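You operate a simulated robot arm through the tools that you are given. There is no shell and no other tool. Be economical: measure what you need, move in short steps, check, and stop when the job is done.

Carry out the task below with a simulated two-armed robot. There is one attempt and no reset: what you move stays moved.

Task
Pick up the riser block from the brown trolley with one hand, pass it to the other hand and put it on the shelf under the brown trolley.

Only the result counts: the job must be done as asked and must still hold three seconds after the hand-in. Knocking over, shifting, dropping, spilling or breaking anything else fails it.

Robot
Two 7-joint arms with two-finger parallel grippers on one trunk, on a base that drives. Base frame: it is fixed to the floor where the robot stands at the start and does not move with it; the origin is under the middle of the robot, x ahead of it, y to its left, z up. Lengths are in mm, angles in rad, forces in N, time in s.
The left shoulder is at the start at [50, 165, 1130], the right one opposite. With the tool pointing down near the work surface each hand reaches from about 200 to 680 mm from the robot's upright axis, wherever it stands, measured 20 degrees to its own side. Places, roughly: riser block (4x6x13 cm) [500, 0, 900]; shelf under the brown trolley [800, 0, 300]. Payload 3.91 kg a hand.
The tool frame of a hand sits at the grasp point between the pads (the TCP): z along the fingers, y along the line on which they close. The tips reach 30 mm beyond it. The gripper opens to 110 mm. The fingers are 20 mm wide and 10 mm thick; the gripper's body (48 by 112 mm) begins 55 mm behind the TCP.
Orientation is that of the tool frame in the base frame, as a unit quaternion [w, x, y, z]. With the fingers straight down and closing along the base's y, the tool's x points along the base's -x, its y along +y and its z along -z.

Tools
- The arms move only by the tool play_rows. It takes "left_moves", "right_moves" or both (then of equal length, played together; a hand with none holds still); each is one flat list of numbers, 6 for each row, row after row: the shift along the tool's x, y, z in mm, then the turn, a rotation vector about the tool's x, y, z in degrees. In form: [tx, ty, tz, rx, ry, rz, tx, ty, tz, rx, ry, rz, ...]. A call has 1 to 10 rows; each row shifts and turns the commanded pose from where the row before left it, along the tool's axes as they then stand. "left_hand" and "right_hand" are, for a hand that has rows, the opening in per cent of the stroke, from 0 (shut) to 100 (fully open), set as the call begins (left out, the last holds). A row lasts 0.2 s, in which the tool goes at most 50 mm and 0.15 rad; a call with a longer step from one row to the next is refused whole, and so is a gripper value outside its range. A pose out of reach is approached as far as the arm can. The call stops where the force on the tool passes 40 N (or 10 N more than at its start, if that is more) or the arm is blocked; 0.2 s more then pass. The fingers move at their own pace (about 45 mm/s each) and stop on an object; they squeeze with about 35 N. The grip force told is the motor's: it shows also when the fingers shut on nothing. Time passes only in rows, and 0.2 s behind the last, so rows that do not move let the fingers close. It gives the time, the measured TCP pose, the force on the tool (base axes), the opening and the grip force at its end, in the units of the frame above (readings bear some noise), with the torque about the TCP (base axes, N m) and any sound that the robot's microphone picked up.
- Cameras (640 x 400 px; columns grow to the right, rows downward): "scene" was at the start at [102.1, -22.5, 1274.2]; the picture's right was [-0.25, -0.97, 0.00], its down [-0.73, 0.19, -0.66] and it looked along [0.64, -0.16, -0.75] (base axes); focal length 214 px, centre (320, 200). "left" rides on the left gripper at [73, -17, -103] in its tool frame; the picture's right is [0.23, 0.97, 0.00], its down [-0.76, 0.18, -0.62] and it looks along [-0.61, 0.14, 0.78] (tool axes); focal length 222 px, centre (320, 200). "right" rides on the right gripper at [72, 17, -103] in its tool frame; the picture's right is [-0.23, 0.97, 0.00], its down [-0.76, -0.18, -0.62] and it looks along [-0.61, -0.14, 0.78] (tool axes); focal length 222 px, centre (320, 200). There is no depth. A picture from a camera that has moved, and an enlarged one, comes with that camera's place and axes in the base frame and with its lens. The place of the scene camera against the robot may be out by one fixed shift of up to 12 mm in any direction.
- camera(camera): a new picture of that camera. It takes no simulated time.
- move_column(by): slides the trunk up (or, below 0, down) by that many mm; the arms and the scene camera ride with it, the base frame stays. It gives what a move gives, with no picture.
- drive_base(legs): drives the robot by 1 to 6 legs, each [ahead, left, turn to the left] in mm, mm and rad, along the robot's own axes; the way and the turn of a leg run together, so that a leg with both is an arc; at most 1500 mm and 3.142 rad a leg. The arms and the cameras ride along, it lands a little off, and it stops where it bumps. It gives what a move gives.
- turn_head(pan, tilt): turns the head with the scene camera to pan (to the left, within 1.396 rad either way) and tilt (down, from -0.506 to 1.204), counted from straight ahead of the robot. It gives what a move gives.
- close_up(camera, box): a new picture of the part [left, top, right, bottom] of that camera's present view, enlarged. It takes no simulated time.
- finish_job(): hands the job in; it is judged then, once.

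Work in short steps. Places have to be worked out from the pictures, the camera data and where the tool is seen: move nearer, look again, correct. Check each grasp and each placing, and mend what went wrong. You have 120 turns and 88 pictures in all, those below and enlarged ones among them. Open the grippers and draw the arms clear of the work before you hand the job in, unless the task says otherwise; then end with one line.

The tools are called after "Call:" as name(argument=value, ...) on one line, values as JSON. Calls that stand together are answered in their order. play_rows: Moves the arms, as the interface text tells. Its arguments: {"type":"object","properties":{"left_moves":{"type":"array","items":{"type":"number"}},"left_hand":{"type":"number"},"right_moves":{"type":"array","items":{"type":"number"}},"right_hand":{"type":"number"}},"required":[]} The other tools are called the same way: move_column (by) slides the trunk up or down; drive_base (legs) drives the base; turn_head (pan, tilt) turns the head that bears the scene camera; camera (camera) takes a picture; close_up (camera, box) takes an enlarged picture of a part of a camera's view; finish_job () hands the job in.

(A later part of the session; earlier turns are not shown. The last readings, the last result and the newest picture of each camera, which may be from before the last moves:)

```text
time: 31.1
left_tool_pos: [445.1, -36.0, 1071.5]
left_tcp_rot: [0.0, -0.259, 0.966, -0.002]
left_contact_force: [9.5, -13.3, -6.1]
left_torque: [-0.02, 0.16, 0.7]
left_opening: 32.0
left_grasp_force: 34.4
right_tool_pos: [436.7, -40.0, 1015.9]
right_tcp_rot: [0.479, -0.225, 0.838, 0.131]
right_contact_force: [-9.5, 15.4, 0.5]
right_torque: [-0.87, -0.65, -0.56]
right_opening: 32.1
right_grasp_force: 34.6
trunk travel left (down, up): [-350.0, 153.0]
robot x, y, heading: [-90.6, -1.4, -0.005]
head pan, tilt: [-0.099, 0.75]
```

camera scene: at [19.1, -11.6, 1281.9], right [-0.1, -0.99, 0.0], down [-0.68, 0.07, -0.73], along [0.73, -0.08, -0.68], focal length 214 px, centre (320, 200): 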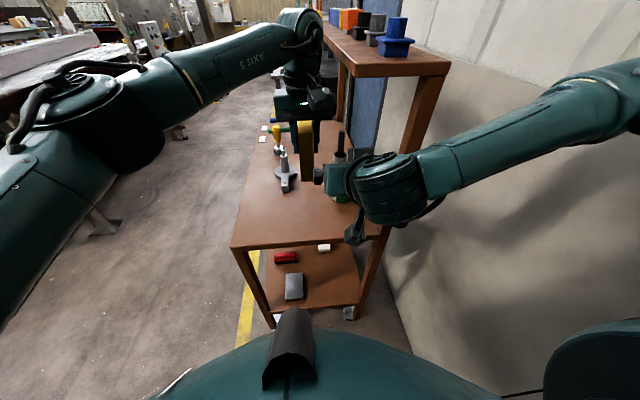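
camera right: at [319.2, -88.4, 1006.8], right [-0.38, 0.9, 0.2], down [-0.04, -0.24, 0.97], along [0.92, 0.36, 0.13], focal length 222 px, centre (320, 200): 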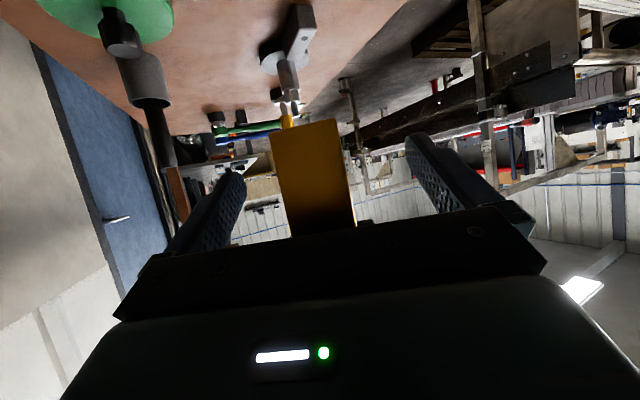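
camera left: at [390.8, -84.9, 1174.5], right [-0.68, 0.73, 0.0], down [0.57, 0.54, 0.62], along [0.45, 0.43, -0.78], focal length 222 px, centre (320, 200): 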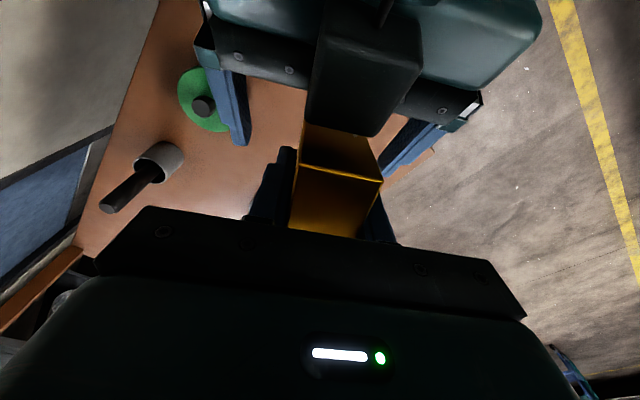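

Both hands hold the block (32 mm, 35 N each). I open the left hand, then raise it clear.

Call:
play_rows(left_moves=[0, 0, 0, 0, 0, 0, 0, 0, 0, 0, 0, 0, 0, 0, 0, 0, 0, 0, 0, 0, 0, 0, 0, 0], left_hand=60)

Call:
camera(camera="left")

```text
time: 32.0
left_tool_pos: [445.5, -35.2, 1069.1]
left_tcp_rot: [-0.001, -0.26, 0.966, -0.001]
left_contact_force: [0.0, -0.7, 0.4]
left_torque: [-0.03, 0.02, -0.02]
left_opening: 65.8
left_grasp_force: 0.0
right_tool_pos: [438.7, -43.1, 1015.2]
right_tcp_rot: [0.48, -0.221, 0.839, 0.13]
right_contact_force: [0.8, 1.9, 0.4]
right_torque: [0.0, -0.01, 0.0]
right_opening: 32.2
right_grasp_force: 35.3
trunk travel left (down, up): [-350.0, 153.0]
robot x, y, heading: [-87.4, -0.2, -0.005]
head pan, tilt: [-0.099, 0.75]
```

```text
53 pictures are left
camera left: at [390.8, -84.8, 1174.6], right [-0.68, 0.73, 0.0], down [0.57, 0.54, 0.62], along [0.45, 0.43, -0.78], focal length 222 px, centre (320, 200)
```

left: 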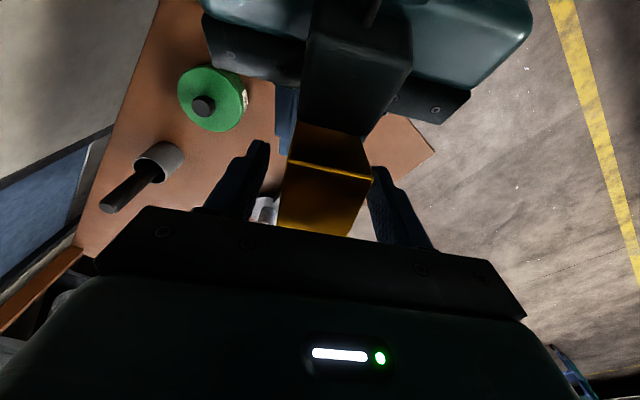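

Left fingers are open and free of the block. I raise the left hand straight up 60 mm and check.

Call:
play_rows(left_moves=[0, 0, -20, 0, 0, 0, 0, 0, -20, 0, 0, 0, 0, 0, -20, 0, 0, 0, 0, 0, 0, 0, 0, 0])

Call:
close_up(camera="scene", box=[230, 50, 420, 210])

```text
time: 32.4
left_tool_pos: [445.4, -31.1, 1072.6]
left_tcp_rot: [-0.002, -0.256, 0.967, 0.011]
left_contact_force: [0.3, 4.8, -5.3]
left_torque: [-0.17, -0.21, -0.15]
left_opening: 66.1
left_grasp_force: 0.0
right_tool_pos: [436.1, -42.6, 1013.4]
right_tcp_rot: [0.478, -0.222, 0.84, 0.129]
right_contact_force: [0.1, 0.6, 0.1]
right_torque: [-0.02, 0.04, 0.02]
right_opening: 31.9
right_grasp_force: 34.5
trunk travel left (down, up): [-350.0, 153.0]
robot x, y, heading: [-87.8, 1.3, -0.004]
head pan, tilt: [-0.099, 0.75]
stopped in row 1 (left hand): the force on the tool passed its limit at 55 N (the readings are from after the stop); the commanded pose is now the measured one
```

```text
2.50 times, centred on (325, 130) of scene
camera zoom: at [19.1, -11.0, 1282.0], right [-0.1, -0.99, 0.0], down [-0.68, 0.07, -0.73], along [0.73, -0.08, -0.68], focal length 536 px, centre (308, 375)
```

zoom: 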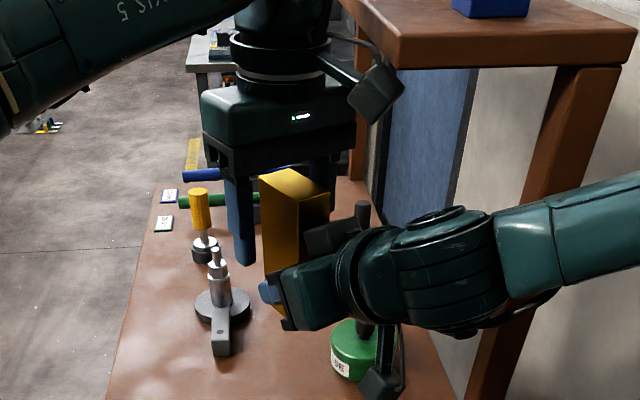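

The left hand met something on the way up, most likely the overhead shelf with its camera stalk. I instead lower the right hand with the block by 60 mm out of the left fingers.

Call:
play_rows(left_moves=[0, 0, 3, 0, 0, 0, 0, 0, 0, 0, 0, 0, 0, 0, 0, 0, 0, 0, 0, 0, 0, 0, 0, 0], right_moves=[0, 0, 0, 0, 0, 0, 17.3, 0, 10, 0, 0, 0, 17.3, 0, 10, 0, 0, 0, 17.3, 0, 10, 0, 0, 0])

Call:
camera(camera="scene")

Call:
camera(camera="left")

```text
time: 33.4
left_tool_pos: [444.9, -32.9, 1071.3]
left_tcp_rot: [-0.001, -0.255, 0.967, 0.009]
left_contact_force: [1.0, -2.6, -2.9]
left_torque: [-0.03, -0.04, 0.02]
left_opening: 68.0
left_grasp_force: 1.8
right_tool_pos: [429.7, -61.8, 971.4]
right_tcp_rot: [0.479, -0.224, 0.839, 0.131]
right_contact_force: [-0.5, 4.5, -0.4]
right_torque: [-0.34, -0.1, 0.07]
right_opening: 31.9
right_grasp_force: 34.8
right hand out of reach, approached as far as the arm can: row 2, 3, 4
trunk travel left (down, up): [-350.0, 153.0]
robot x, y, heading: [-89.5, 1.8, -0.002]
head pan, tilt: [-0.099, 0.75]
```

```text
51 pictures are left
camera scene: at [18.8, -11.5, 1281.9], right [-0.1, -0.99, 0.0], down [-0.68, 0.07, -0.73], along [0.73, -0.08, -0.68], focal length 214 px, centre (320, 200)
```

scene: 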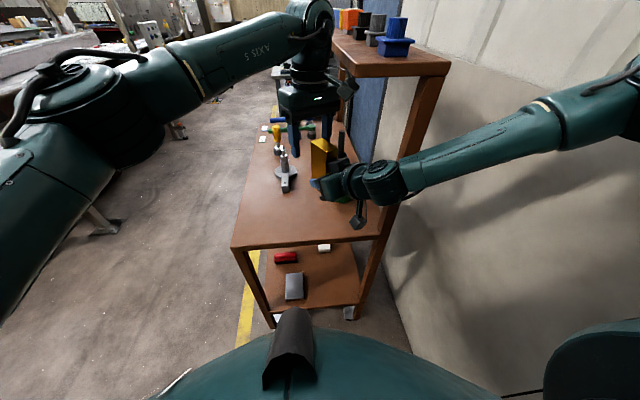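

```text
50 pictures are left
camera left: at [391.0, -85.0, 1173.8], right [-0.68, 0.74, 0.02], down [0.58, 0.52, 0.63], along [0.45, 0.44, -0.78], focal length 222 px, centre (320, 200)
```

left: 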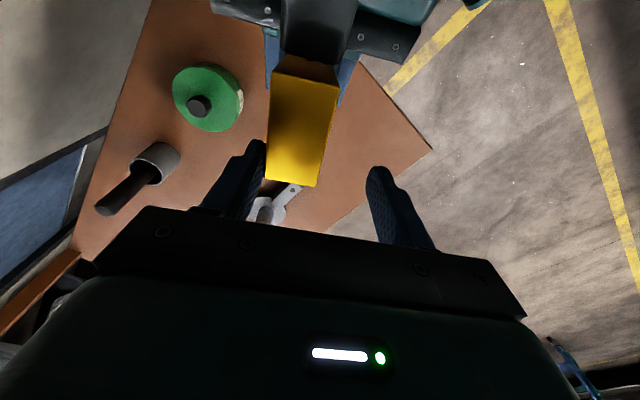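

The block top is just about below the left fingertips, leaning on one finger because the right arm drifted sideways at its limit. I open the left hand fully and draw the right hand back along its axis.

Call:
play_rows(left_moves=[0, 0, 0, 0, 0, 0, 0, 0, 0, 0, 0, 0, 0, 0, 0, 0, 0, 0], left_hand=100)

Call:
play_rows(right_moves=[10, 0, -11.5, 0, 0, 0, 10, 0, -11.5, 0, 0, 0, 10, 0, -11.5, 0, 0, 0, 0, 0, 0, 0, 0, 0])

Call:
camera(camera="left")

```text
time: 34.2
left_tool_pos: [445.4, -32.6, 1071.4]
left_tcp_rot: [-0.002, -0.256, 0.967, 0.01]
left_contact_force: [-0.4, -0.3, -0.4]
left_torque: [0.02, 0.02, 0.0]
left_opening: 110.1
left_grasp_force: 0.1
right_tool_pos: [430.2, -62.6, 970.0]
right_tcp_rot: [0.478, -0.222, 0.84, 0.13]
right_contact_force: [0.5, -0.2, -0.5]
right_torque: [0.0, 0.04, 0.0]
right_opening: 31.7
right_grasp_force: 35.0
trunk travel left (down, up): [-350.0, 153.0]
robot x, y, heading: [-89.4, 0.4, 0.005]
head pan, tilt: [-0.099, 0.75]
```

```text
time: 35.2
left_tool_pos: [445.0, -32.2, 1071.7]
left_tcp_rot: [-0.002, -0.256, 0.967, 0.011]
left_contact_force: [0.2, -0.1, 0.3]
left_torque: [0.0, 0.0, 0.02]
left_opening: 109.8
left_grasp_force: 0.0
right_tool_pos: [391.8, -85.0, 975.2]
right_tcp_rot: [0.477, -0.222, 0.841, 0.128]
right_contact_force: [0.4, -0.7, -0.2]
right_torque: [0.03, 0.03, -0.03]
right_opening: 31.6
right_grasp_force: 35.8
right hand out of reach, approached as far as the arm can: row 1, 2, 3
trunk travel left (down, up): [-350.0, 153.0]
robot x, y, heading: [-91.0, 0.4, -0.008]
head pan, tilt: [-0.099, 0.75]
```

```text
49 pictures are left
camera left: at [391.2, -84.5, 1174.0], right [-0.68, 0.73, 0.02], down [0.58, 0.52, 0.63], along [0.45, 0.44, -0.78], focal length 222 px, centre (320, 200)
```

left: 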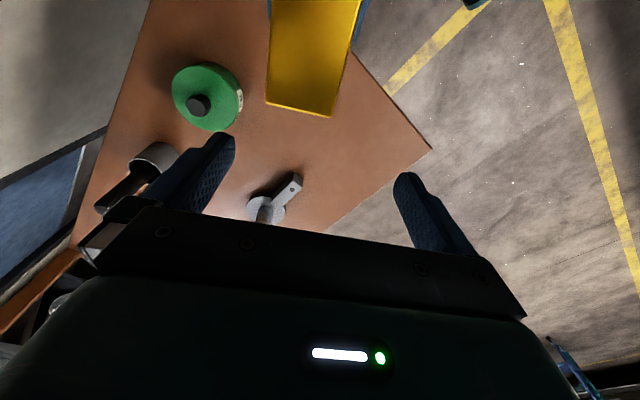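

The block is held by the right hand alone and clear. I take the left hand away to the left and up.

Call:
play_rows(left_moves=[-17, 30, 0, 0, 0, 0, -17, 30, 0, 0, 0, 0, -17, 30, 0, 0, 0, 0, -17, 30, -15, 0, 0, 7.5, -17, 35, -20, 0, 0, 7.5, 0, 35, -20, 0, 0, 7.5, 20, 35, -20, 0, 0, 7.5, 40, 20, -15, 0, 0, 0, 40, 20, -15, 0, 0, 0, 30, 10, -15, 0, 0, 0])

Call:
camera(camera="scene")

```text
time: 37.4
left_tool_pos: [305.5, 257.8, 1198.9]
left_tcp_rot: [-0.004, 0.005, 1.0, 0.009]
left_contact_force: [-0.3, -0.6, 0.1]
left_torque: [0.01, -0.02, -0.01]
left_opening: 110.0
left_grasp_force: 0.0
right_tool_pos: [392.1, -85.4, 975.0]
right_tcp_rot: [0.478, -0.222, 0.84, 0.129]
right_contact_force: [-0.2, 0.0, -0.1]
right_torque: [0.01, 0.0, -0.01]
right_opening: 31.9
right_grasp_force: 34.8
trunk travel left (down, up): [-350.0, 153.0]
robot x, y, heading: [-90.5, -0.6, -0.002]
head pan, tilt: [-0.099, 0.75]
```

```text
48 pictures are left
camera scene: at [18.2, -11.5, 1282.0], right [-0.1, -0.99, 0.0], down [-0.68, 0.07, -0.73], along [0.73, -0.08, -0.68], focal length 214 px, centre (320, 200)
```

scene: 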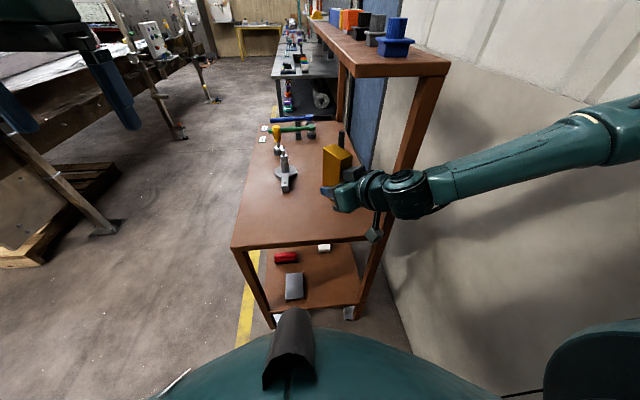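

The block is in the right hand and the trolley looks untouched. The tilted right arm can't fold behind the table's edge here, so I drive sideways to the left into open floor, where I can lower the trunk and find a good low pose.

Call:
drive_base(legs=[[0, 300, 0], [0, 260, 0]])

Call:
turn_head(pan=-0.5, tilt=0.75)

Call:
camera(camera="scene")

```text
time: 43.1
left_tool_pos: [307.4, 815.4, 1198.6]
left_tcp_rot: [-0.004, 0.001, 1.0, 0.009]
left_contact_force: [0.2, -0.4, -1.0]
left_torque: [0.01, -0.03, 0.01]
left_opening: 110.1
left_grasp_force: 0.1
right_tool_pos: [392.8, 474.5, 974.2]
right_tcp_rot: [0.477, -0.225, 0.84, 0.13]
right_contact_force: [-0.5, 0.3, 0.0]
right_torque: [-0.01, 0.03, 0.0]
right_opening: 32.0
right_grasp_force: 34.8
trunk travel left (down, up): [-350.0, 153.0]
robot x, y, heading: [-93.7, 554.9, 0.002]
head pan, tilt: [-0.099, 0.75]
```

```text
time: 44.0
left_tool_pos: [306.4, 815.0, 1199.1]
left_tcp_rot: [-0.004, 0.001, 1.0, 0.008]
left_contact_force: [-0.1, -0.9, 0.2]
left_torque: [-0.03, 0.02, 0.0]
left_opening: 110.0
left_grasp_force: 0.1
right_tool_pos: [392.3, 473.6, 973.6]
right_tcp_rot: [0.476, -0.224, 0.84, 0.13]
right_contact_force: [0.4, -0.4, -0.3]
right_torque: [-0.03, 0.01, -0.02]
right_opening: 31.9
right_grasp_force: 34.9
trunk travel left (down, up): [-350.0, 153.0]
robot x, y, heading: [-92.8, 555.7, 0.001]
head pan, tilt: [-0.499, 0.75]
```

```text
47 pictures are left
camera scene: at [9.9, 513.3, 1281.9], right [-0.48, -0.88, 0.0], down [-0.6, 0.32, -0.73], along [0.64, -0.35, -0.68], focal length 214 px, centre (320, 200)
```

scene: 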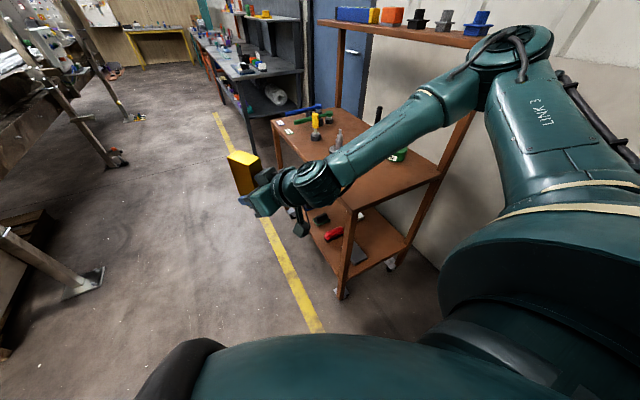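

In open floor now. The trolley's lower shelf is visible and open at the long side. I lower the trunk by 350 mm here; all of the right arm is ahead of and clear of the trolley.

Call:
move_column(by=-345)

Call:
turn_head(pan=-0.6, tilt=0.5)

Call:
camera(camera="scene")

```text
time: 47.3
left_tool_pos: [306.8, 815.2, 853.0]
left_tcp_rot: [-0.004, 0.001, 1.0, 0.008]
left_contact_force: [-0.2, 0.4, 0.6]
left_torque: [0.01, 0.04, -0.01]
left_opening: 110.0
left_grasp_force: 0.2
right_tool_pos: [392.4, 475.1, 629.8]
right_tcp_rot: [0.477, -0.224, 0.84, 0.13]
right_contact_force: [-0.2, 0.0, 0.5]
right_torque: [-0.04, 0.0, -0.01]
right_opening: 31.8
right_grasp_force: 34.9
trunk travel left (down, up): [-5.0, 498.0]
robot x, y, heading: [-86.9, 557.2, 0.003]
head pan, tilt: [-0.499, 0.75]
```

```text
time: 48.1
left_tool_pos: [306.8, 815.5, 853.3]
left_tcp_rot: [-0.004, 0.0, 1.0, 0.01]
left_contact_force: [0.8, 0.6, 0.4]
left_torque: [-0.01, -0.02, -0.01]
left_opening: 109.9
left_grasp_force: 0.0
right_tool_pos: [393.2, 473.6, 629.6]
right_tcp_rot: [0.477, -0.225, 0.839, 0.131]
right_contact_force: [0.1, -1.1, 0.5]
right_torque: [-0.01, 0.0, 0.0]
right_opening: 31.8
right_grasp_force: 35.5
trunk travel left (down, up): [-5.0, 498.0]
robot x, y, heading: [-93.3, 553.1, 0.003]
head pan, tilt: [-0.6, 0.499]
```

```text
46 pictures are left
camera scene: at [12.1, 501.6, 958.8], right [-0.56, -0.83, 0.0], down [-0.4, 0.27, -0.88], along [0.73, -0.49, -0.48], focal length 214 px, centre (320, 200)
```

scene: 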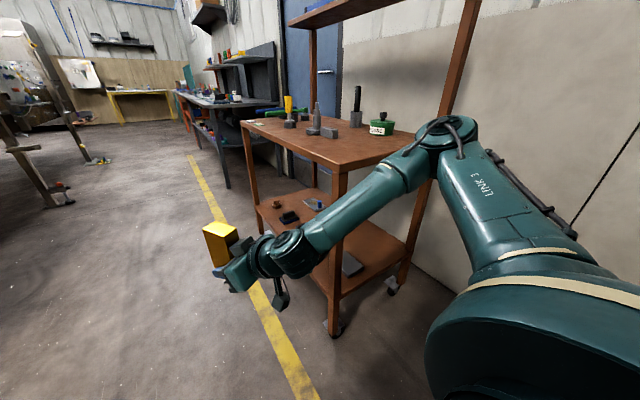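

The trunk is down. I try lowering the right hand in free air, moving it slightly outwards, to learn how low it can get at this tilt.

Call:
play_rows(right_moves=[31.6, -13.4, 17.3, 0, 0, 0, 31.6, -13.4, 17.3, 0, 0, 0, 31.6, -13.4, 17.3, 0, 0, 0, 31.6, -13.4, 17.3, 0, 0, 0, 31.6, -13.4, 17.3, 0, 0, 0, 0, 0, 0, 0, 0, 0])

```text
time: 49.5
left_tool_pos: [305.1, 815.4, 854.3]
left_tcp_rot: [-0.005, 0.002, 1.0, 0.01]
left_contact_force: [0.0, 0.4, -0.2]
left_torque: [-0.01, 0.0, 0.01]
left_opening: 110.0
left_grasp_force: 0.0
right_tool_pos: [437.0, 412.0, 617.1]
right_tcp_rot: [0.473, -0.225, 0.842, 0.129]
right_contact_force: [-0.9, -0.4, -1.1]
right_torque: [0.0, 0.02, 0.01]
right_opening: 31.9
right_grasp_force: 34.8
right hand out of reach, approached as far as the arm can: row 1, 2, 3, 4, 5
trunk travel left (down, up): [-5.0, 498.0]
robot x, y, heading: [-92.4, 556.3, 0.001]
head pan, tilt: [-0.6, 0.499]
```

At this tilt the arm stops at about z 617, so a lower pose needs the fingers pointing more downward. I turn the hand 25° steeper, then lower, to see what is reachable.

Call:
play_rows(right_moves=[0, 0, 0, 0, 6.25, 0, 0, 0, 0, 0, 6.25, 0, 0, 0, 0, 0, 6.25, 0, 0, 0, 0, 0, 6.25, 0, 28, 0, 40, 0, 0, 0, 28, 0, 40, 0, 0, 0, 28, 0, 40, 0, 0, 0, 28, 0, 40, 0, 0, 0, 28, 0, 40, 0, 0, 0, 0, 0, 0, 0, 0, 0])

```text
time: 51.7
left_tool_pos: [306.6, 814.3, 853.4]
left_tcp_rot: [-0.004, 0.001, 1.0, 0.01]
left_contact_force: [-0.8, 0.3, 0.6]
left_torque: [0.01, -0.04, 0.01]
left_opening: 110.0
left_grasp_force: 0.0
right_tool_pos: [396.0, 359.2, 466.8]
right_tcp_rot: [0.283, -0.247, 0.923, 0.079]
right_contact_force: [0.6, -0.6, 0.3]
right_torque: [-0.05, 0.06, 0.0]
right_opening: 32.0
right_grasp_force: 34.9
right hand out of reach, approached as far as the arm can: row 6, 7, 8, 9
trunk travel left (down, up): [-5.0, 498.0]
robot x, y, heading: [-91.1, 554.7, 0.0]
head pan, tilt: [-0.6, 0.499]
```

At 34° ahead of vertical it reaches z 467. Stretching further ahead should help; I drive 150 mm more to the left for room, then extend ahead and lower.

Call:
drive_base(legs=[[0, 150, 0]])

Call:
play_rows(right_moves=[-13, -9, 28, 0, 0, 0, -13, -9, 28, 0, 0, 0, -13, -9, 28, 0, 0, 0, 24, 0, 34, 0, 0, 0, 24, 0, 34, 0, 0, 0, 24, 0, 34, 0, 0, 0, 0, 0, 0, 0, 0, 0])

```text
time: 53.7
left_tool_pos: [306.6, 964.0, 853.5]
left_tcp_rot: [-0.004, 0.002, 1.0, 0.01]
left_contact_force: [-0.2, 0.3, 0.3]
left_torque: [0.01, -0.01, -0.01]
left_opening: 109.9
left_grasp_force: 0.2
right_tool_pos: [395.3, 507.5, 466.9]
right_tcp_rot: [0.285, -0.245, 0.923, 0.079]
right_contact_force: [-0.8, 0.4, -0.2]
right_torque: [-0.04, 0.09, 0.02]
right_opening: 31.8
right_grasp_force: 34.8
trunk travel left (down, up): [-5.0, 498.0]
robot x, y, heading: [-87.6, 705.2, -0.0]
head pan, tilt: [-0.6, 0.499]
```

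```text
time: 55.3
left_tool_pos: [307.1, 964.2, 852.6]
left_tcp_rot: [-0.005, 0.001, 1.0, 0.011]
left_contact_force: [0.9, -0.2, 0.4]
left_torque: [0.04, 0.01, 0.01]
left_opening: 110.2
left_grasp_force: 0.2
right_tool_pos: [429.1, 478.2, 467.3]
right_tcp_rot: [0.284, -0.246, 0.924, 0.078]
right_contact_force: [-1.1, 0.4, 0.4]
right_torque: [-0.05, 0.11, 0.02]
right_opening: 31.9
right_grasp_force: 35.0
right hand out of reach, approached as far as the arm can: row 1, 2, 3, 4, 5, 6
trunk travel left (down, up): [-5.0, 498.0]
robot x, y, heading: [-87.3, 702.2, 0.001]
head pan, tilt: [-0.6, 0.499]
```

I look at the arm's posture to understand the limit.

Call:
turn_head(pan=-0.45, tilt=0.65)

Call:
camera(camera="scene")

```text
time: 56.0
left_tool_pos: [307.2, 964.5, 854.3]
left_tcp_rot: [-0.004, 0.002, 1.0, 0.01]
left_contact_force: [0.2, -0.3, -0.6]
left_torque: [0.0, -0.02, 0.02]
left_opening: 110.0
left_grasp_force: 0.0
right_tool_pos: [427.7, 477.1, 467.3]
right_tcp_rot: [0.284, -0.245, 0.924, 0.079]
right_contact_force: [-0.1, -0.1, 0.3]
right_torque: [-0.02, 0.09, 0.02]
right_opening: 32.0
right_grasp_force: 35.8
trunk travel left (down, up): [-5.0, 498.0]
robot x, y, heading: [-89.6, 706.2, 0.001]
head pan, tilt: [-0.45, 0.649]
```

```text
45 pictures are left
camera scene: at [14.9, 664.4, 945.6], right [-0.44, -0.9, 0.0], down [-0.54, 0.26, -0.8], along [0.72, -0.35, -0.6], focal length 214 px, centre (320, 200)
```

scene: 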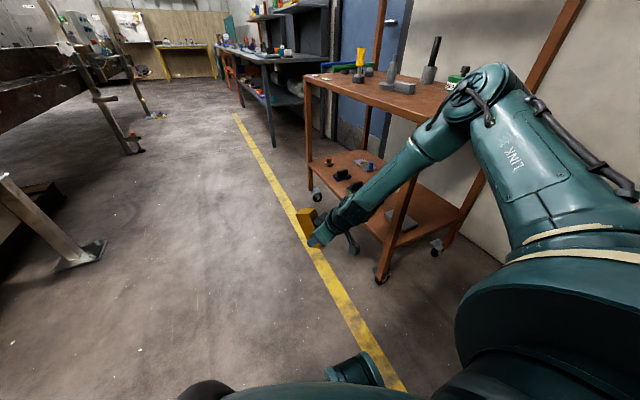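

The wrist is straight at its limit, so a hand held 60° ahead cannot get low; fingers nearly straight down can. I therefore plan to set the block on a free part of the trolley top with the right hand, regrip it near its top with steeper fingers, and then place it. First I raise the trunk and restore the hand's tilt.

Call:
move_column(by=215)

Call:
play_rows(right_moves=[-30.8, 20.8, -21, 0, 0, 0, -30.8, 20.8, -21, 0, 0, 0, -30.8, 20.8, -21, 0, 0, 0, -30.8, 20.8, -21, 0, 0, 0, -30.8, 20.8, -21, 0, 0, 0, -30.8, 20.8, -21, 0, 0, 0, 0, 0, 0, 0, -6.4, 0, 0, 0, 0, 0, -6.4, 0, 0, 0, 0, 0, -6.4, 0, 0, 0, 0, 0, -6.3, 0])

```text
time: 58.2
left_tool_pos: [305.3, 963.7, 1068.2]
left_tcp_rot: [-0.005, 0.002, 1.0, 0.009]
left_contact_force: [-0.2, 1.0, 0.1]
left_torque: [0.03, 0.02, 0.0]
left_opening: 110.2
left_grasp_force: 0.1
right_tool_pos: [428.0, 478.1, 681.0]
right_tcp_rot: [0.283, -0.245, 0.924, 0.079]
right_contact_force: [0.5, -1.2, 0.1]
right_torque: [-0.07, 0.11, 0.01]
right_opening: 31.9
right_grasp_force: 34.6
trunk travel left (down, up): [-220.0, 283.0]
robot x, y, heading: [-92.3, 705.0, 0.0]
head pan, tilt: [-0.45, 0.649]
```

```text
time: 60.5
left_tool_pos: [306.6, 963.7, 1069.7]
left_tcp_rot: [-0.004, 0.001, 1.0, 0.01]
left_contact_force: [0.4, 0.0, 0.2]
left_torque: [0.03, 0.0, 0.0]
left_opening: 110.1
left_grasp_force: 0.0
right_tool_pos: [437.5, 624.2, 891.4]
right_tcp_rot: [0.48, -0.221, 0.839, 0.132]
right_contact_force: [0.1, 0.4, -1.0]
right_torque: [-0.01, 0.06, 0.01]
right_opening: 31.7
right_grasp_force: 35.4
trunk travel left (down, up): [-220.0, 283.0]
robot x, y, heading: [-91.2, 705.2, -0.002]
head pan, tilt: [-0.45, 0.649]
```

The pose is restored. I check the block's attitude in the hand before driving back.

Call:
close_up(camera="scene", box=[200, 60, 480, 260])

Call:
camera(camera="right")

```text
2.00 times, centred on (340, 160) of scene
camera zoom: at [15.1, 664.4, 1160.5], right [-0.44, -0.9, 0.0], down [-0.54, 0.26, -0.8], along [0.72, -0.35, -0.61], focal length 429 px, centre (280, 280)
```

zoom: 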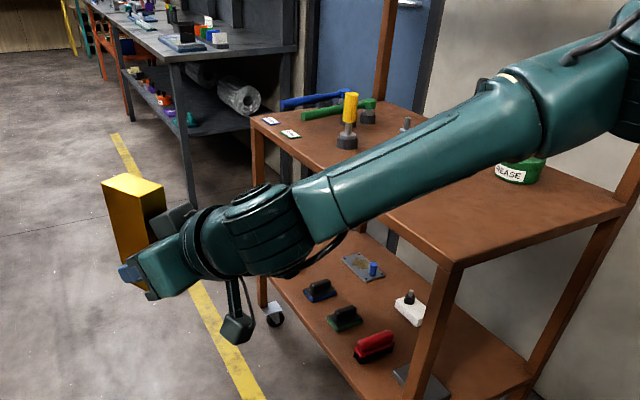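

```text
43 pictures are left
camera right: at [321.0, 576.5, 882.1], right [-0.38, 0.9, 0.2], down [-0.04, -0.24, 0.97], along [0.92, 0.36, 0.13], focal length 222 px, centre (320, 200)
```

right: 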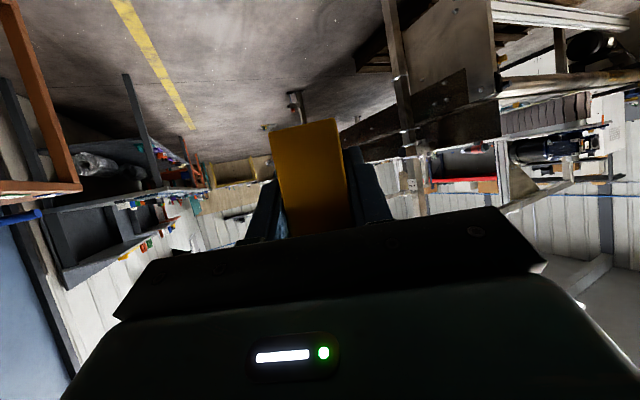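

The block is upright in the hand. I drive back right by about 515 mm, with the block bottom ~55 mm above the table, toward the free front-left area at (440, 110).

Call:
drive_base(legs=[[0, -300, 0], [0, -215, 0]])

Call:
turn_head(pan=-0.15, tilt=0.75)

Call:
camera(camera="scene")

```text
time: 65.8
left_tool_pos: [305.5, 450.4, 1068.1]
left_tcp_rot: [-0.005, 0.002, 1.0, 0.01]
left_contact_force: [0.0, -0.5, -0.6]
left_torque: [0.03, 0.0, 0.02]
left_opening: 109.9
left_grasp_force: 0.0
right_tool_pos: [437.8, 111.0, 891.4]
right_tcp_rot: [0.48, -0.223, 0.838, 0.132]
right_contact_force: [0.1, -0.8, -0.3]
right_torque: [0.02, 0.03, 0.0]
right_opening: 31.9
right_grasp_force: 35.3
trunk travel left (down, up): [-220.0, 283.0]
robot x, y, heading: [-89.1, 190.2, 0.0]
head pan, tilt: [-0.45, 0.649]
```

```text
time: 66.6
left_tool_pos: [306.3, 451.2, 1068.2]
left_tcp_rot: [-0.004, 0.002, 1.0, 0.009]
left_contact_force: [0.3, 0.6, 0.4]
left_torque: [-0.02, 0.01, -0.01]
left_opening: 110.1
left_grasp_force: 0.0
right_tool_pos: [436.6, 112.8, 890.1]
right_tcp_rot: [0.48, -0.223, 0.838, 0.132]
right_contact_force: [0.2, 0.1, 0.5]
right_torque: [0.0, 0.04, 0.0]
right_opening: 31.7
right_grasp_force: 34.9
trunk travel left (down, up): [-220.0, 283.0]
robot x, y, heading: [-89.1, 190.9, -0.001]
head pan, tilt: [-0.15, 0.75]
```

```text
42 pictures are left
camera scene: at [18.4, 175.7, 1151.9], right [-0.15, -0.99, 0.0], down [-0.67, 0.1, -0.73], along [0.72, -0.11, -0.68], focal length 214 px, centre (320, 200)
```

scene: 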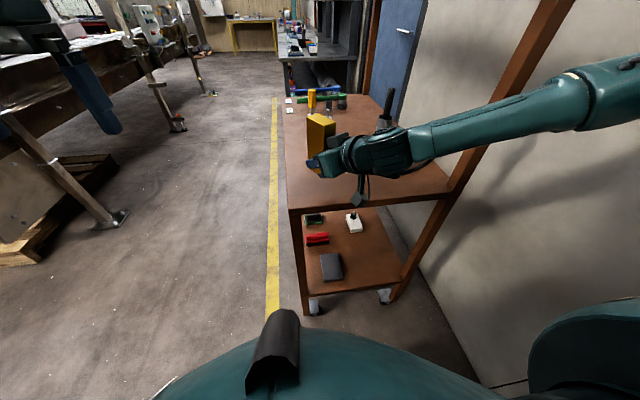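

Positions agree with the earlier estimates. I lower the trunk 40 mm, leaving the block an estimated 14 mm above the table.

Call:
move_column(by=-40)

Call:
close_up(camera="scene", box=[260, 70, 440, 210])

Call:
camera(camera="right")

```text
time: 67.4
left_tool_pos: [306.2, 449.4, 1028.8]
left_tcp_rot: [-0.005, 0.002, 1.0, 0.009]
left_contact_force: [0.2, -0.8, -0.6]
left_torque: [0.02, 0.0, 0.0]
left_opening: 110.1
left_grasp_force: 0.1
right_tool_pos: [436.4, 111.4, 850.1]
right_tcp_rot: [0.48, -0.223, 0.838, 0.132]
right_contact_force: [0.1, 0.1, -1.8]
right_torque: [-0.02, 0.03, -0.01]
right_opening: 32.0
right_grasp_force: 35.1
trunk travel left (down, up): [-180.0, 323.0]
robot x, y, heading: [-90.7, 192.6, -0.001]
head pan, tilt: [-0.15, 0.75]
```

```text
2.86 times, centred on (350, 140) of scene
camera zoom: at [18.3, 175.7, 1111.9], right [-0.15, -0.99, 0.0], down [-0.67, 0.1, -0.73], along [0.72, -0.11, -0.68], focal length 613 px, centre (234, 371)
```

zoom: 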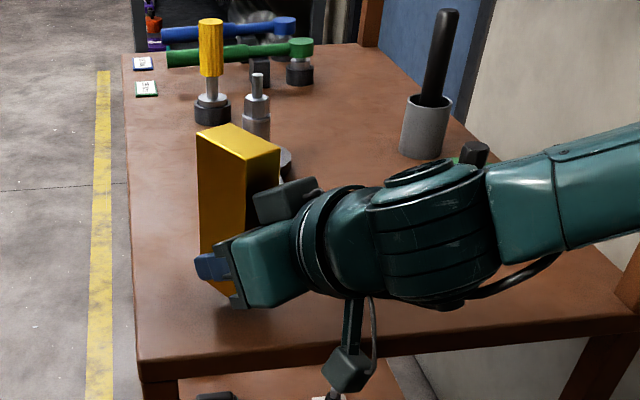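

```text
40 pictures are left
camera right: at [320.7, 62.5, 842.0], right [-0.39, 0.9, 0.2], down [-0.04, -0.24, 0.97], along [0.92, 0.37, 0.13], focal length 222 px, centre (320, 200)
```

right: 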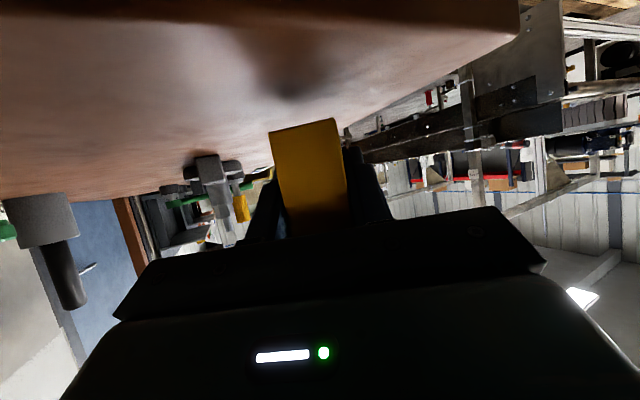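

There is still a gap under the block. I lower by 12 mm in small arm steps and read the force.

Call:
play_rows(right_moves=[3.46, 0, 2, 0, 0, 0, 3.46, 0, 2, 0, 0, 0, 3.46, 0, 2, 0, 0, 0])

Call:
close_up(camera="right", box=[160, 20, 480, 240])

```text
time: 68.2
left_tool_pos: [305.3, 449.0, 1029.1]
left_tcp_rot: [-0.004, 0.003, 1.0, 0.008]
left_contact_force: [0.8, 0.6, 0.0]
left_torque: [-0.02, 0.0, 0.0]
left_opening: 109.8
left_grasp_force: 0.0
right_tool_pos: [438.2, 111.0, 838.0]
right_tcp_rot: [0.48, -0.222, 0.838, 0.131]
right_contact_force: [0.3, 0.8, 0.1]
right_torque: [-0.02, 0.06, -0.03]
right_opening: 32.0
right_grasp_force: 35.4
trunk travel left (down, up): [-180.0, 323.0]
robot x, y, heading: [-85.2, 194.2, -0.003]
head pan, tilt: [-0.15, 0.75]
```

```text
1.82 times, centred on (320, 130) of right
camera zoom: at [321.0, 61.7, 829.3], right [-0.39, 0.9, 0.2], down [-0.04, -0.24, 0.97], along [0.92, 0.37, 0.13], focal length 404 px, centre (320, 327)
```

zoom: 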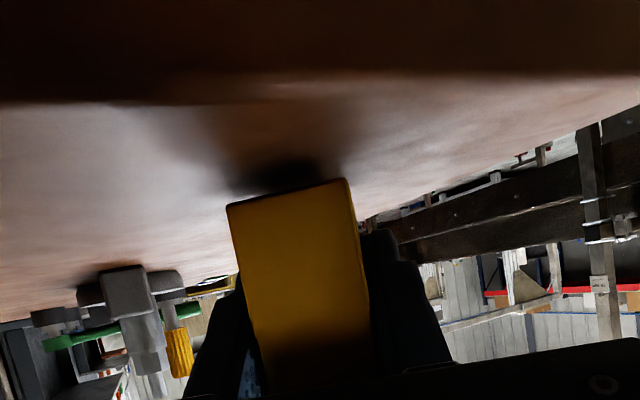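

Nearly down. I go on in 3 mm steps until the force shows contact.

Call:
play_rows(right_moves=[2.6, 0, 1.5, 0, 0, 0, 2.6, 0, 1.5, 0, 0, 0])

Call:
play_rows(right_moves=[2.6, 0, 1.5, 0, 0, 0])

```text
time: 68.8
left_tool_pos: [307.3, 449.9, 1029.7]
left_tcp_rot: [-0.004, 0.002, 1.0, 0.009]
left_contact_force: [0.3, 0.6, -0.2]
left_torque: [-0.02, 0.01, -0.01]
left_opening: 109.9
left_grasp_force: 0.1
right_tool_pos: [436.2, 110.8, 833.6]
right_tcp_rot: [0.48, -0.223, 0.838, 0.132]
right_contact_force: [-0.1, 0.0, 0.4]
right_torque: [-0.01, 0.08, -0.02]
right_opening: 31.7
right_grasp_force: 35.2
trunk travel left (down, up): [-180.0, 323.0]
robot x, y, heading: [-89.3, 191.4, -0.006]
head pan, tilt: [-0.15, 0.75]
```

```text
time: 69.2
left_tool_pos: [304.3, 449.2, 1027.9]
left_tcp_rot: [-0.004, 0.003, 1.0, 0.008]
left_contact_force: [0.1, -0.3, 1.1]
left_torque: [-0.02, -0.02, 0.02]
left_opening: 110.1
left_grasp_force: 0.1
right_tool_pos: [436.8, 110.7, 831.6]
right_tcp_rot: [0.484, -0.222, 0.836, 0.13]
right_contact_force: [-2.9, -2.6, 7.3]
right_torque: [-0.43, 0.31, -0.05]
right_opening: 31.9
right_grasp_force: 34.8
trunk travel left (down, up): [-180.0, 323.0]
robot x, y, heading: [-90.3, 187.9, 0.002]
head pan, tilt: [-0.15, 0.75]
```

Contact is felt (7 N up). I press 1 mm more to seat it and open the right hand.

Call:
play_rows(right_moves=[0.9, 0, 0.5, 0, 0, 0, 0, 0, 0, 0, 0, 0])

Call:
play_rows(right_moves=[0, 0, 0, 0, 0, 0, 0, 0, 0, 0, 0, 0, 0, 0, 0, 0, 0, 0, 0, 0, 0, 0, 0, 0], right_hand=85)

Call:
camera(camera="right")

```text
time: 69.8
left_tool_pos: [304.7, 449.6, 1028.6]
left_tcp_rot: [-0.004, 0.002, 1.0, 0.009]
left_contact_force: [0.0, -1.0, 0.2]
left_torque: [-0.02, 0.01, -0.02]
left_opening: 109.8
left_grasp_force: 0.0
right_tool_pos: [437.5, 110.5, 831.6]
right_tcp_rot: [0.484, -0.223, 0.836, 0.13]
right_contact_force: [0.0, -3.8, 21.5]
right_torque: [-0.66, 0.51, 0.04]
right_opening: 32.3
right_grasp_force: 34.8
trunk travel left (down, up): [-180.0, 323.0]
robot x, y, heading: [-85.6, 189.6, -0.0]
head pan, tilt: [-0.15, 0.75]
```

```text
time: 70.8
left_tool_pos: [305.4, 448.9, 1028.3]
left_tcp_rot: [-0.004, 0.002, 1.0, 0.009]
left_contact_force: [-0.1, 1.0, -0.1]
left_torque: [0.05, -0.03, 0.0]
left_opening: 110.0
left_grasp_force: 0.1
right_tool_pos: [436.4, 110.0, 828.0]
right_tcp_rot: [0.481, -0.222, 0.838, 0.13]
right_contact_force: [-0.6, 0.1, 0.2]
right_torque: [0.0, -0.01, -0.03]
right_opening: 93.6
right_grasp_force: 0.1
trunk travel left (down, up): [-180.0, 323.0]
robot x, y, heading: [-90.5, 190.2, -0.001]
head pan, tilt: [-0.15, 0.75]
```

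```text
38 pictures are left
camera right: at [319.9, 62.3, 819.7], right [-0.39, 0.9, 0.2], down [-0.04, -0.24, 0.97], along [0.92, 0.37, 0.13], focal length 222 px, centre (320, 200)
```

right: 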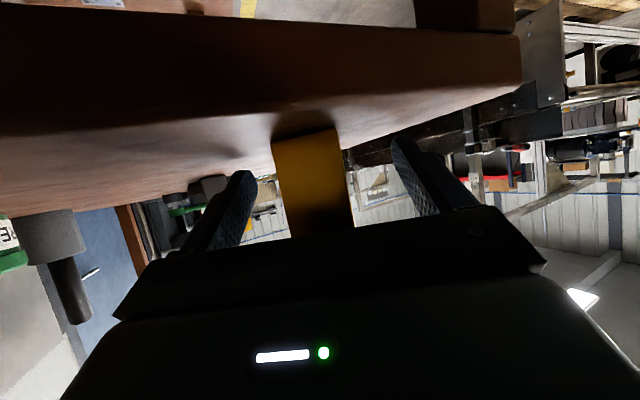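

The block stands free on the table. I back the right hand straight out along its fingers.

Call:
play_rows(right_moves=[0, 0, -20, 0, 0, 0, 0, 0, -20, 0, 0, 0, 0, 0, -20, 0, 0, 0, 0, 0, -20, 0, 0, 0, 0, 0, 0, 0, 0, 0], right_hand=85)

Call:
close_up(camera="scene", box=[260, 70, 440, 210])

```text
time: 72.0
left_tool_pos: [305.8, 450.2, 1027.5]
left_tcp_rot: [-0.005, 0.002, 1.0, 0.009]
left_contact_force: [0.1, 0.3, -0.4]
left_torque: [-0.04, 0.02, -0.01]
left_opening: 110.2
left_grasp_force: 0.0
right_tool_pos: [376.9, 76.7, 867.8]
right_tcp_rot: [0.481, -0.221, 0.838, 0.13]
right_contact_force: [0.6, 0.4, 0.0]
right_torque: [0.02, -0.02, 0.0]
right_opening: 93.6
right_grasp_force: 0.1
trunk travel left (down, up): [-180.0, 323.0]
robot x, y, heading: [-90.4, 191.1, 0.002]
head pan, tilt: [-0.15, 0.75]
```

```text
2.86 times, centred on (350, 140) of scene
camera zoom: at [17.9, 175.8, 1112.0], right [-0.15, -0.99, 0.0], down [-0.67, 0.1, -0.73], along [0.72, -0.11, -0.68], focal length 613 px, centre (234, 371)
```

zoom: 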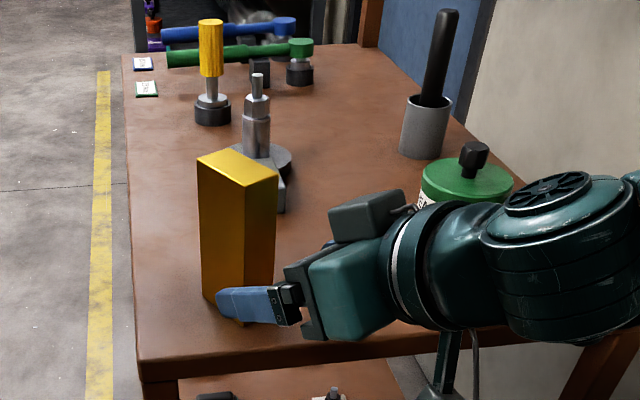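

The block stands upright by itself. I raise the trunk 130 mm and turn the right hand to about 18° from straight down.

Call:
move_column(by=130)

Call:
play_rows(right_moves=[0, 0, 0, 0, 8.3, 0, 0, 0, 0, 0, 8.3, 0, 0, 0, 0, 0, 8.3, 0, 0, 0, 0, 0, 8.3, 0, 0, 0, 0, 0, 8.3, 0, 0, 0, 0, 0, 0, 0])

Call:
camera(camera="right")

Call:
camera(camera="scene")

```text
time: 73.6
left_tool_pos: [306.1, 449.7, 1159.4]
left_tcp_rot: [-0.004, 0.002, 1.0, 0.008]
left_contact_force: [0.7, 0.4, -0.1]
left_torque: [0.02, 0.02, 0.01]
left_opening: 110.1
left_grasp_force: 0.0
right_tool_pos: [378.1, 76.7, 999.7]
right_tcp_rot: [0.482, -0.221, 0.838, 0.13]
right_contact_force: [0.6, 0.5, -0.2]
right_torque: [0.0, 0.01, -0.02]
right_opening: 93.7
right_grasp_force: 0.0
trunk travel left (down, up): [-310.0, 193.0]
robot x, y, heading: [-93.5, 190.8, 0.001]
head pan, tilt: [-0.15, 0.75]
```

```text
time: 75.0
left_tool_pos: [304.8, 449.6, 1158.0]
left_tcp_rot: [-0.005, 0.002, 1.0, 0.009]
left_contact_force: [0.1, 0.5, 0.5]
left_torque: [-0.01, -0.01, 0.02]
left_opening: 110.0
left_grasp_force: 0.0
right_tool_pos: [377.7, 75.9, 999.3]
right_tcp_rot: [0.152, -0.254, 0.954, 0.044]
right_contact_force: [0.0, -0.3, -0.8]
right_torque: [-0.01, 0.02, 0.01]
right_opening: 93.1
right_grasp_force: 0.1
trunk travel left (down, up): [-310.0, 193.0]
robot x, y, heading: [-91.3, 193.5, -0.004]
head pan, tilt: [-0.15, 0.75]
```

```text
36 pictures are left
camera right: at [282.6, 39.4, 1076.0], right [-0.3, 0.95, 0.08], down [0.55, 0.11, 0.83], along [0.78, 0.29, -0.55], focal length 222 px, centre (320, 200)
```

right: 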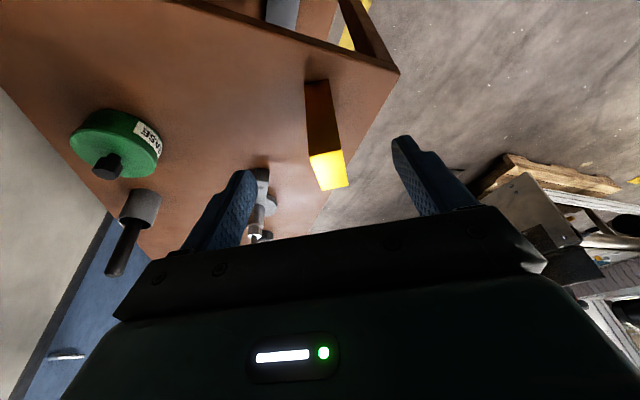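

```text
35 pictures are left
camera scene: at [17.8, 175.8, 1242.0], right [-0.15, -0.99, 0.0], down [-0.67, 0.1, -0.73], along [0.72, -0.11, -0.68], focal length 214 px, centre (320, 200)
```

scene: 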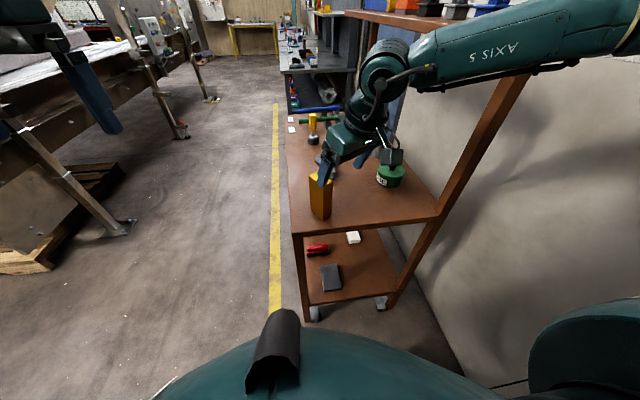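

The wrist camera, scene camera and the release pose agree on the block at about (448, 115), top near z 908, turned 30°. I move the right hand to 70 mm short of the grip along its fingers.

Call:
play_rows(right_moves=[-20.6, -0.5, 20.5, 0, 0, 0, -20.6, -0.5, 20.5, 0, 0, 0, 0, 0, 20, 0, 0, 0, 0, 0, 0, 0, 0, 0])

Call:
camera(camera="right")

Call:
close_up(camera="scene", box=[260, 90, 440, 240])

```text
time: 76.0
left_tool_pos: [305.7, 450.1, 1157.4]
left_tcp_rot: [-0.004, 0.003, 1.0, 0.009]
left_contact_force: [0.3, -0.3, 0.7]
left_torque: [0.02, 0.0, -0.03]
left_opening: 110.1
left_grasp_force: 0.0
right_tool_pos: [418.6, 88.6, 957.0]
right_tcp_rot: [0.154, -0.254, 0.954, 0.044]
right_contact_force: [-0.2, -0.6, 0.7]
right_torque: [-0.03, 0.01, -0.02]
right_opening: 93.4
right_grasp_force: 0.0
right hand out of reach, approached as far as the arm can: row 2, 3
trunk travel left (down, up): [-310.0, 193.0]
robot x, y, heading: [-89.1, 191.0, 0.002]
head pan, tilt: [-0.15, 0.75]
```

```text
34 pictures are left
camera right: at [324.5, 51.3, 1033.4], right [-0.3, 0.95, 0.08], down [0.55, 0.1, 0.83], along [0.78, 0.29, -0.55], focal length 222 px, centre (320, 200)
```

right: 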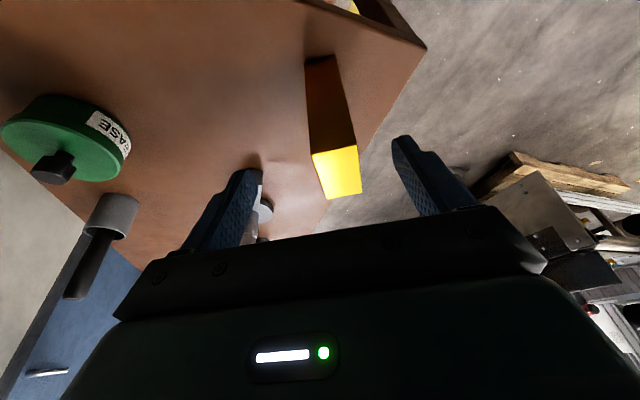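

```text
2.67 times, centred on (350, 165) of scene
camera zoom: at [17.9, 175.8, 1242.0], right [-0.15, -0.99, 0.0], down [-0.67, 0.1, -0.73], along [0.72, -0.11, -0.68], focal length 572 px, centre (240, 293)
```

zoom: 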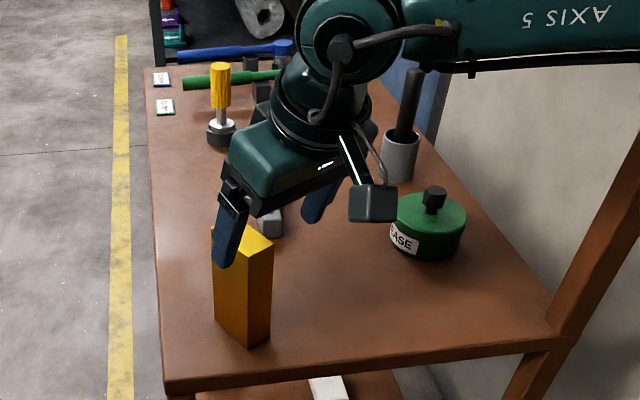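

The hand is a little short in y (joint limit), so I lift 25 mm and drive the robot 70 mm left to bring the block more in front of the right arm.

Call:
play_rows(right_moves=[0, 0, -25, 0, 0, 0, 0, 0, 0, 0, 0, 0])

Call:
drive_base(legs=[[0, 70, 0]])

```text
time: 76.6
left_tool_pos: [305.8, 449.3, 1158.6]
left_tcp_rot: [-0.004, 0.002, 1.0, 0.008]
left_contact_force: [0.4, 0.5, -0.1]
left_torque: [-0.03, -0.01, -0.01]
left_opening: 109.9
left_grasp_force: 0.0
right_tool_pos: [411.2, 84.5, 979.9]
right_tcp_rot: [0.153, -0.254, 0.954, 0.043]
right_contact_force: [0.6, 0.8, -0.3]
right_torque: [-0.01, -0.01, -0.01]
right_opening: 93.6
right_grasp_force: 0.1
trunk travel left (down, up): [-310.0, 193.0]
robot x, y, heading: [-93.1, 193.7, -0.001]
head pan, tilt: [-0.15, 0.75]
```

```text
time: 77.9
left_tool_pos: [305.9, 518.7, 1158.4]
left_tcp_rot: [-0.004, 0.002, 1.0, 0.008]
left_contact_force: [0.5, 0.7, -0.6]
left_torque: [0.0, 0.01, 0.0]
left_opening: 110.3
left_grasp_force: 0.0
right_tool_pos: [411.9, 153.7, 980.2]
right_tcp_rot: [0.153, -0.254, 0.954, 0.043]
right_contact_force: [1.3, -0.1, 0.3]
right_torque: [-0.04, 0.01, 0.01]
right_opening: 93.5
right_grasp_force: 0.2
trunk travel left (down, up): [-310.0, 193.0]
robot x, y, heading: [-91.3, 263.5, 0.003]
head pan, tilt: [-0.15, 0.75]
```

I now move to the pre-grip point (429, 105, 961).

Call:
play_rows(right_moves=[7.5, -25.5, 7.3, 0, 0, 0, 7.5, -25.5, 7.3, 0, 0, 0, 0, 0, 0, 0, 0, 0])

Call:
camera(camera="right")

```text
time: 78.7
left_tool_pos: [305.5, 519.5, 1158.6]
left_tcp_rot: [-0.004, 0.002, 1.0, 0.009]
left_contact_force: [0.2, -0.4, 0.2]
left_torque: [0.0, -0.02, 0.01]
left_opening: 110.2
left_grasp_force: 0.1
right_tool_pos: [428.5, 104.2, 962.7]
right_tcp_rot: [0.153, -0.255, 0.954, 0.044]
right_contact_force: [-1.0, -0.7, 0.2]
right_torque: [-0.02, -0.02, -0.01]
right_opening: 93.6
right_grasp_force: 0.1
trunk travel left (down, up): [-310.0, 193.0]
robot x, y, heading: [-92.6, 263.3, -0.003]
head pan, tilt: [-0.15, 0.75]
```

```text
32 pictures are left
camera right: at [333.6, 67.2, 1039.8], right [-0.3, 0.95, 0.08], down [0.55, 0.1, 0.83], along [0.78, 0.29, -0.55], focal length 222 px, centre (320, 200)
```

right: 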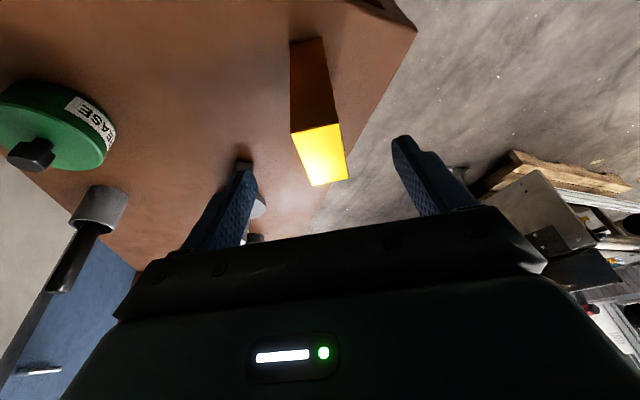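

The image matches the prediction for a centred grip. I advance 72 mm along the fingers and close.

Call:
play_rows(right_moves=[0, 0, 20, 0, 0, 0, 0, 0, 20, 0, 0, 0, 0, 0, 16, 0, 0, 0, 0, 0, 16, 0, 0, 0, 0, 0, 0, 0, 0, 0])

Call:
play_rows(right_moves=[0, 0, 0, 0, 0, 0, 0, 0, 0, 0, 0, 0, 0, 0, 0, 0, 0, 0, 0, 0, 0, 0, 0, 0, 0, 0, 0, 0, 0, 0, 0, 0, 0, 0, 0, 0], right_hand=0)

Call:
camera(camera="right")

```text
time: 79.9
left_tool_pos: [305.7, 517.9, 1157.6]
left_tcp_rot: [-0.005, 0.002, 1.0, 0.008]
left_contact_force: [-0.1, 0.2, -0.3]
left_torque: [-0.01, 0.02, -0.01]
left_opening: 110.0
left_grasp_force: 0.1
right_tool_pos: [446.1, 114.6, 894.3]
right_tcp_rot: [0.154, -0.254, 0.954, 0.044]
right_contact_force: [0.4, -0.2, 0.2]
right_torque: [0.0, 0.01, 0.01]
right_opening: 93.6
right_grasp_force: 0.1
trunk travel left (down, up): [-310.0, 193.0]
robot x, y, heading: [-89.4, 258.7, 0.001]
head pan, tilt: [-0.15, 0.75]
```

```text
time: 81.3
left_tool_pos: [305.5, 519.2, 1158.2]
left_tcp_rot: [-0.005, 0.002, 1.0, 0.008]
left_contact_force: [-0.1, -0.3, -0.7]
left_torque: [0.01, 0.05, 0.02]
left_opening: 109.9
left_grasp_force: 0.0
right_tool_pos: [445.8, 114.3, 893.0]
right_tcp_rot: [0.154, -0.255, 0.954, 0.044]
right_contact_force: [-0.9, 1.9, 0.5]
right_torque: [0.1, 0.01, -0.04]
right_opening: 32.2
right_grasp_force: 35.2
trunk travel left (down, up): [-310.0, 193.0]
robot x, y, heading: [-93.2, 259.8, -0.003]
head pan, tilt: [-0.15, 0.75]
```

```text
31 pictures are left
camera right: at [350.8, 78.1, 971.4], right [-0.3, 0.95, 0.08], down [0.55, 0.1, 0.83], along [0.78, 0.29, -0.55], focal length 222 px, centre (320, 200)
```

right: 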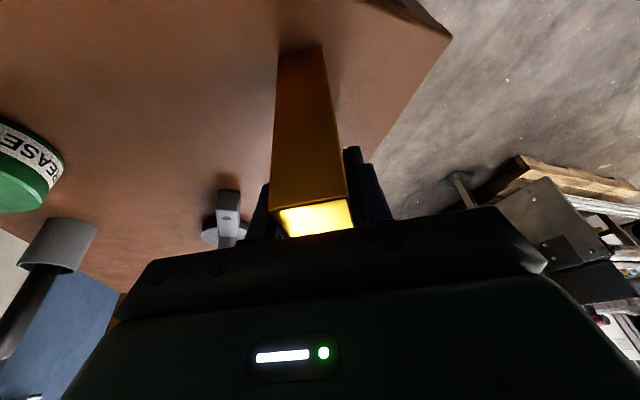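

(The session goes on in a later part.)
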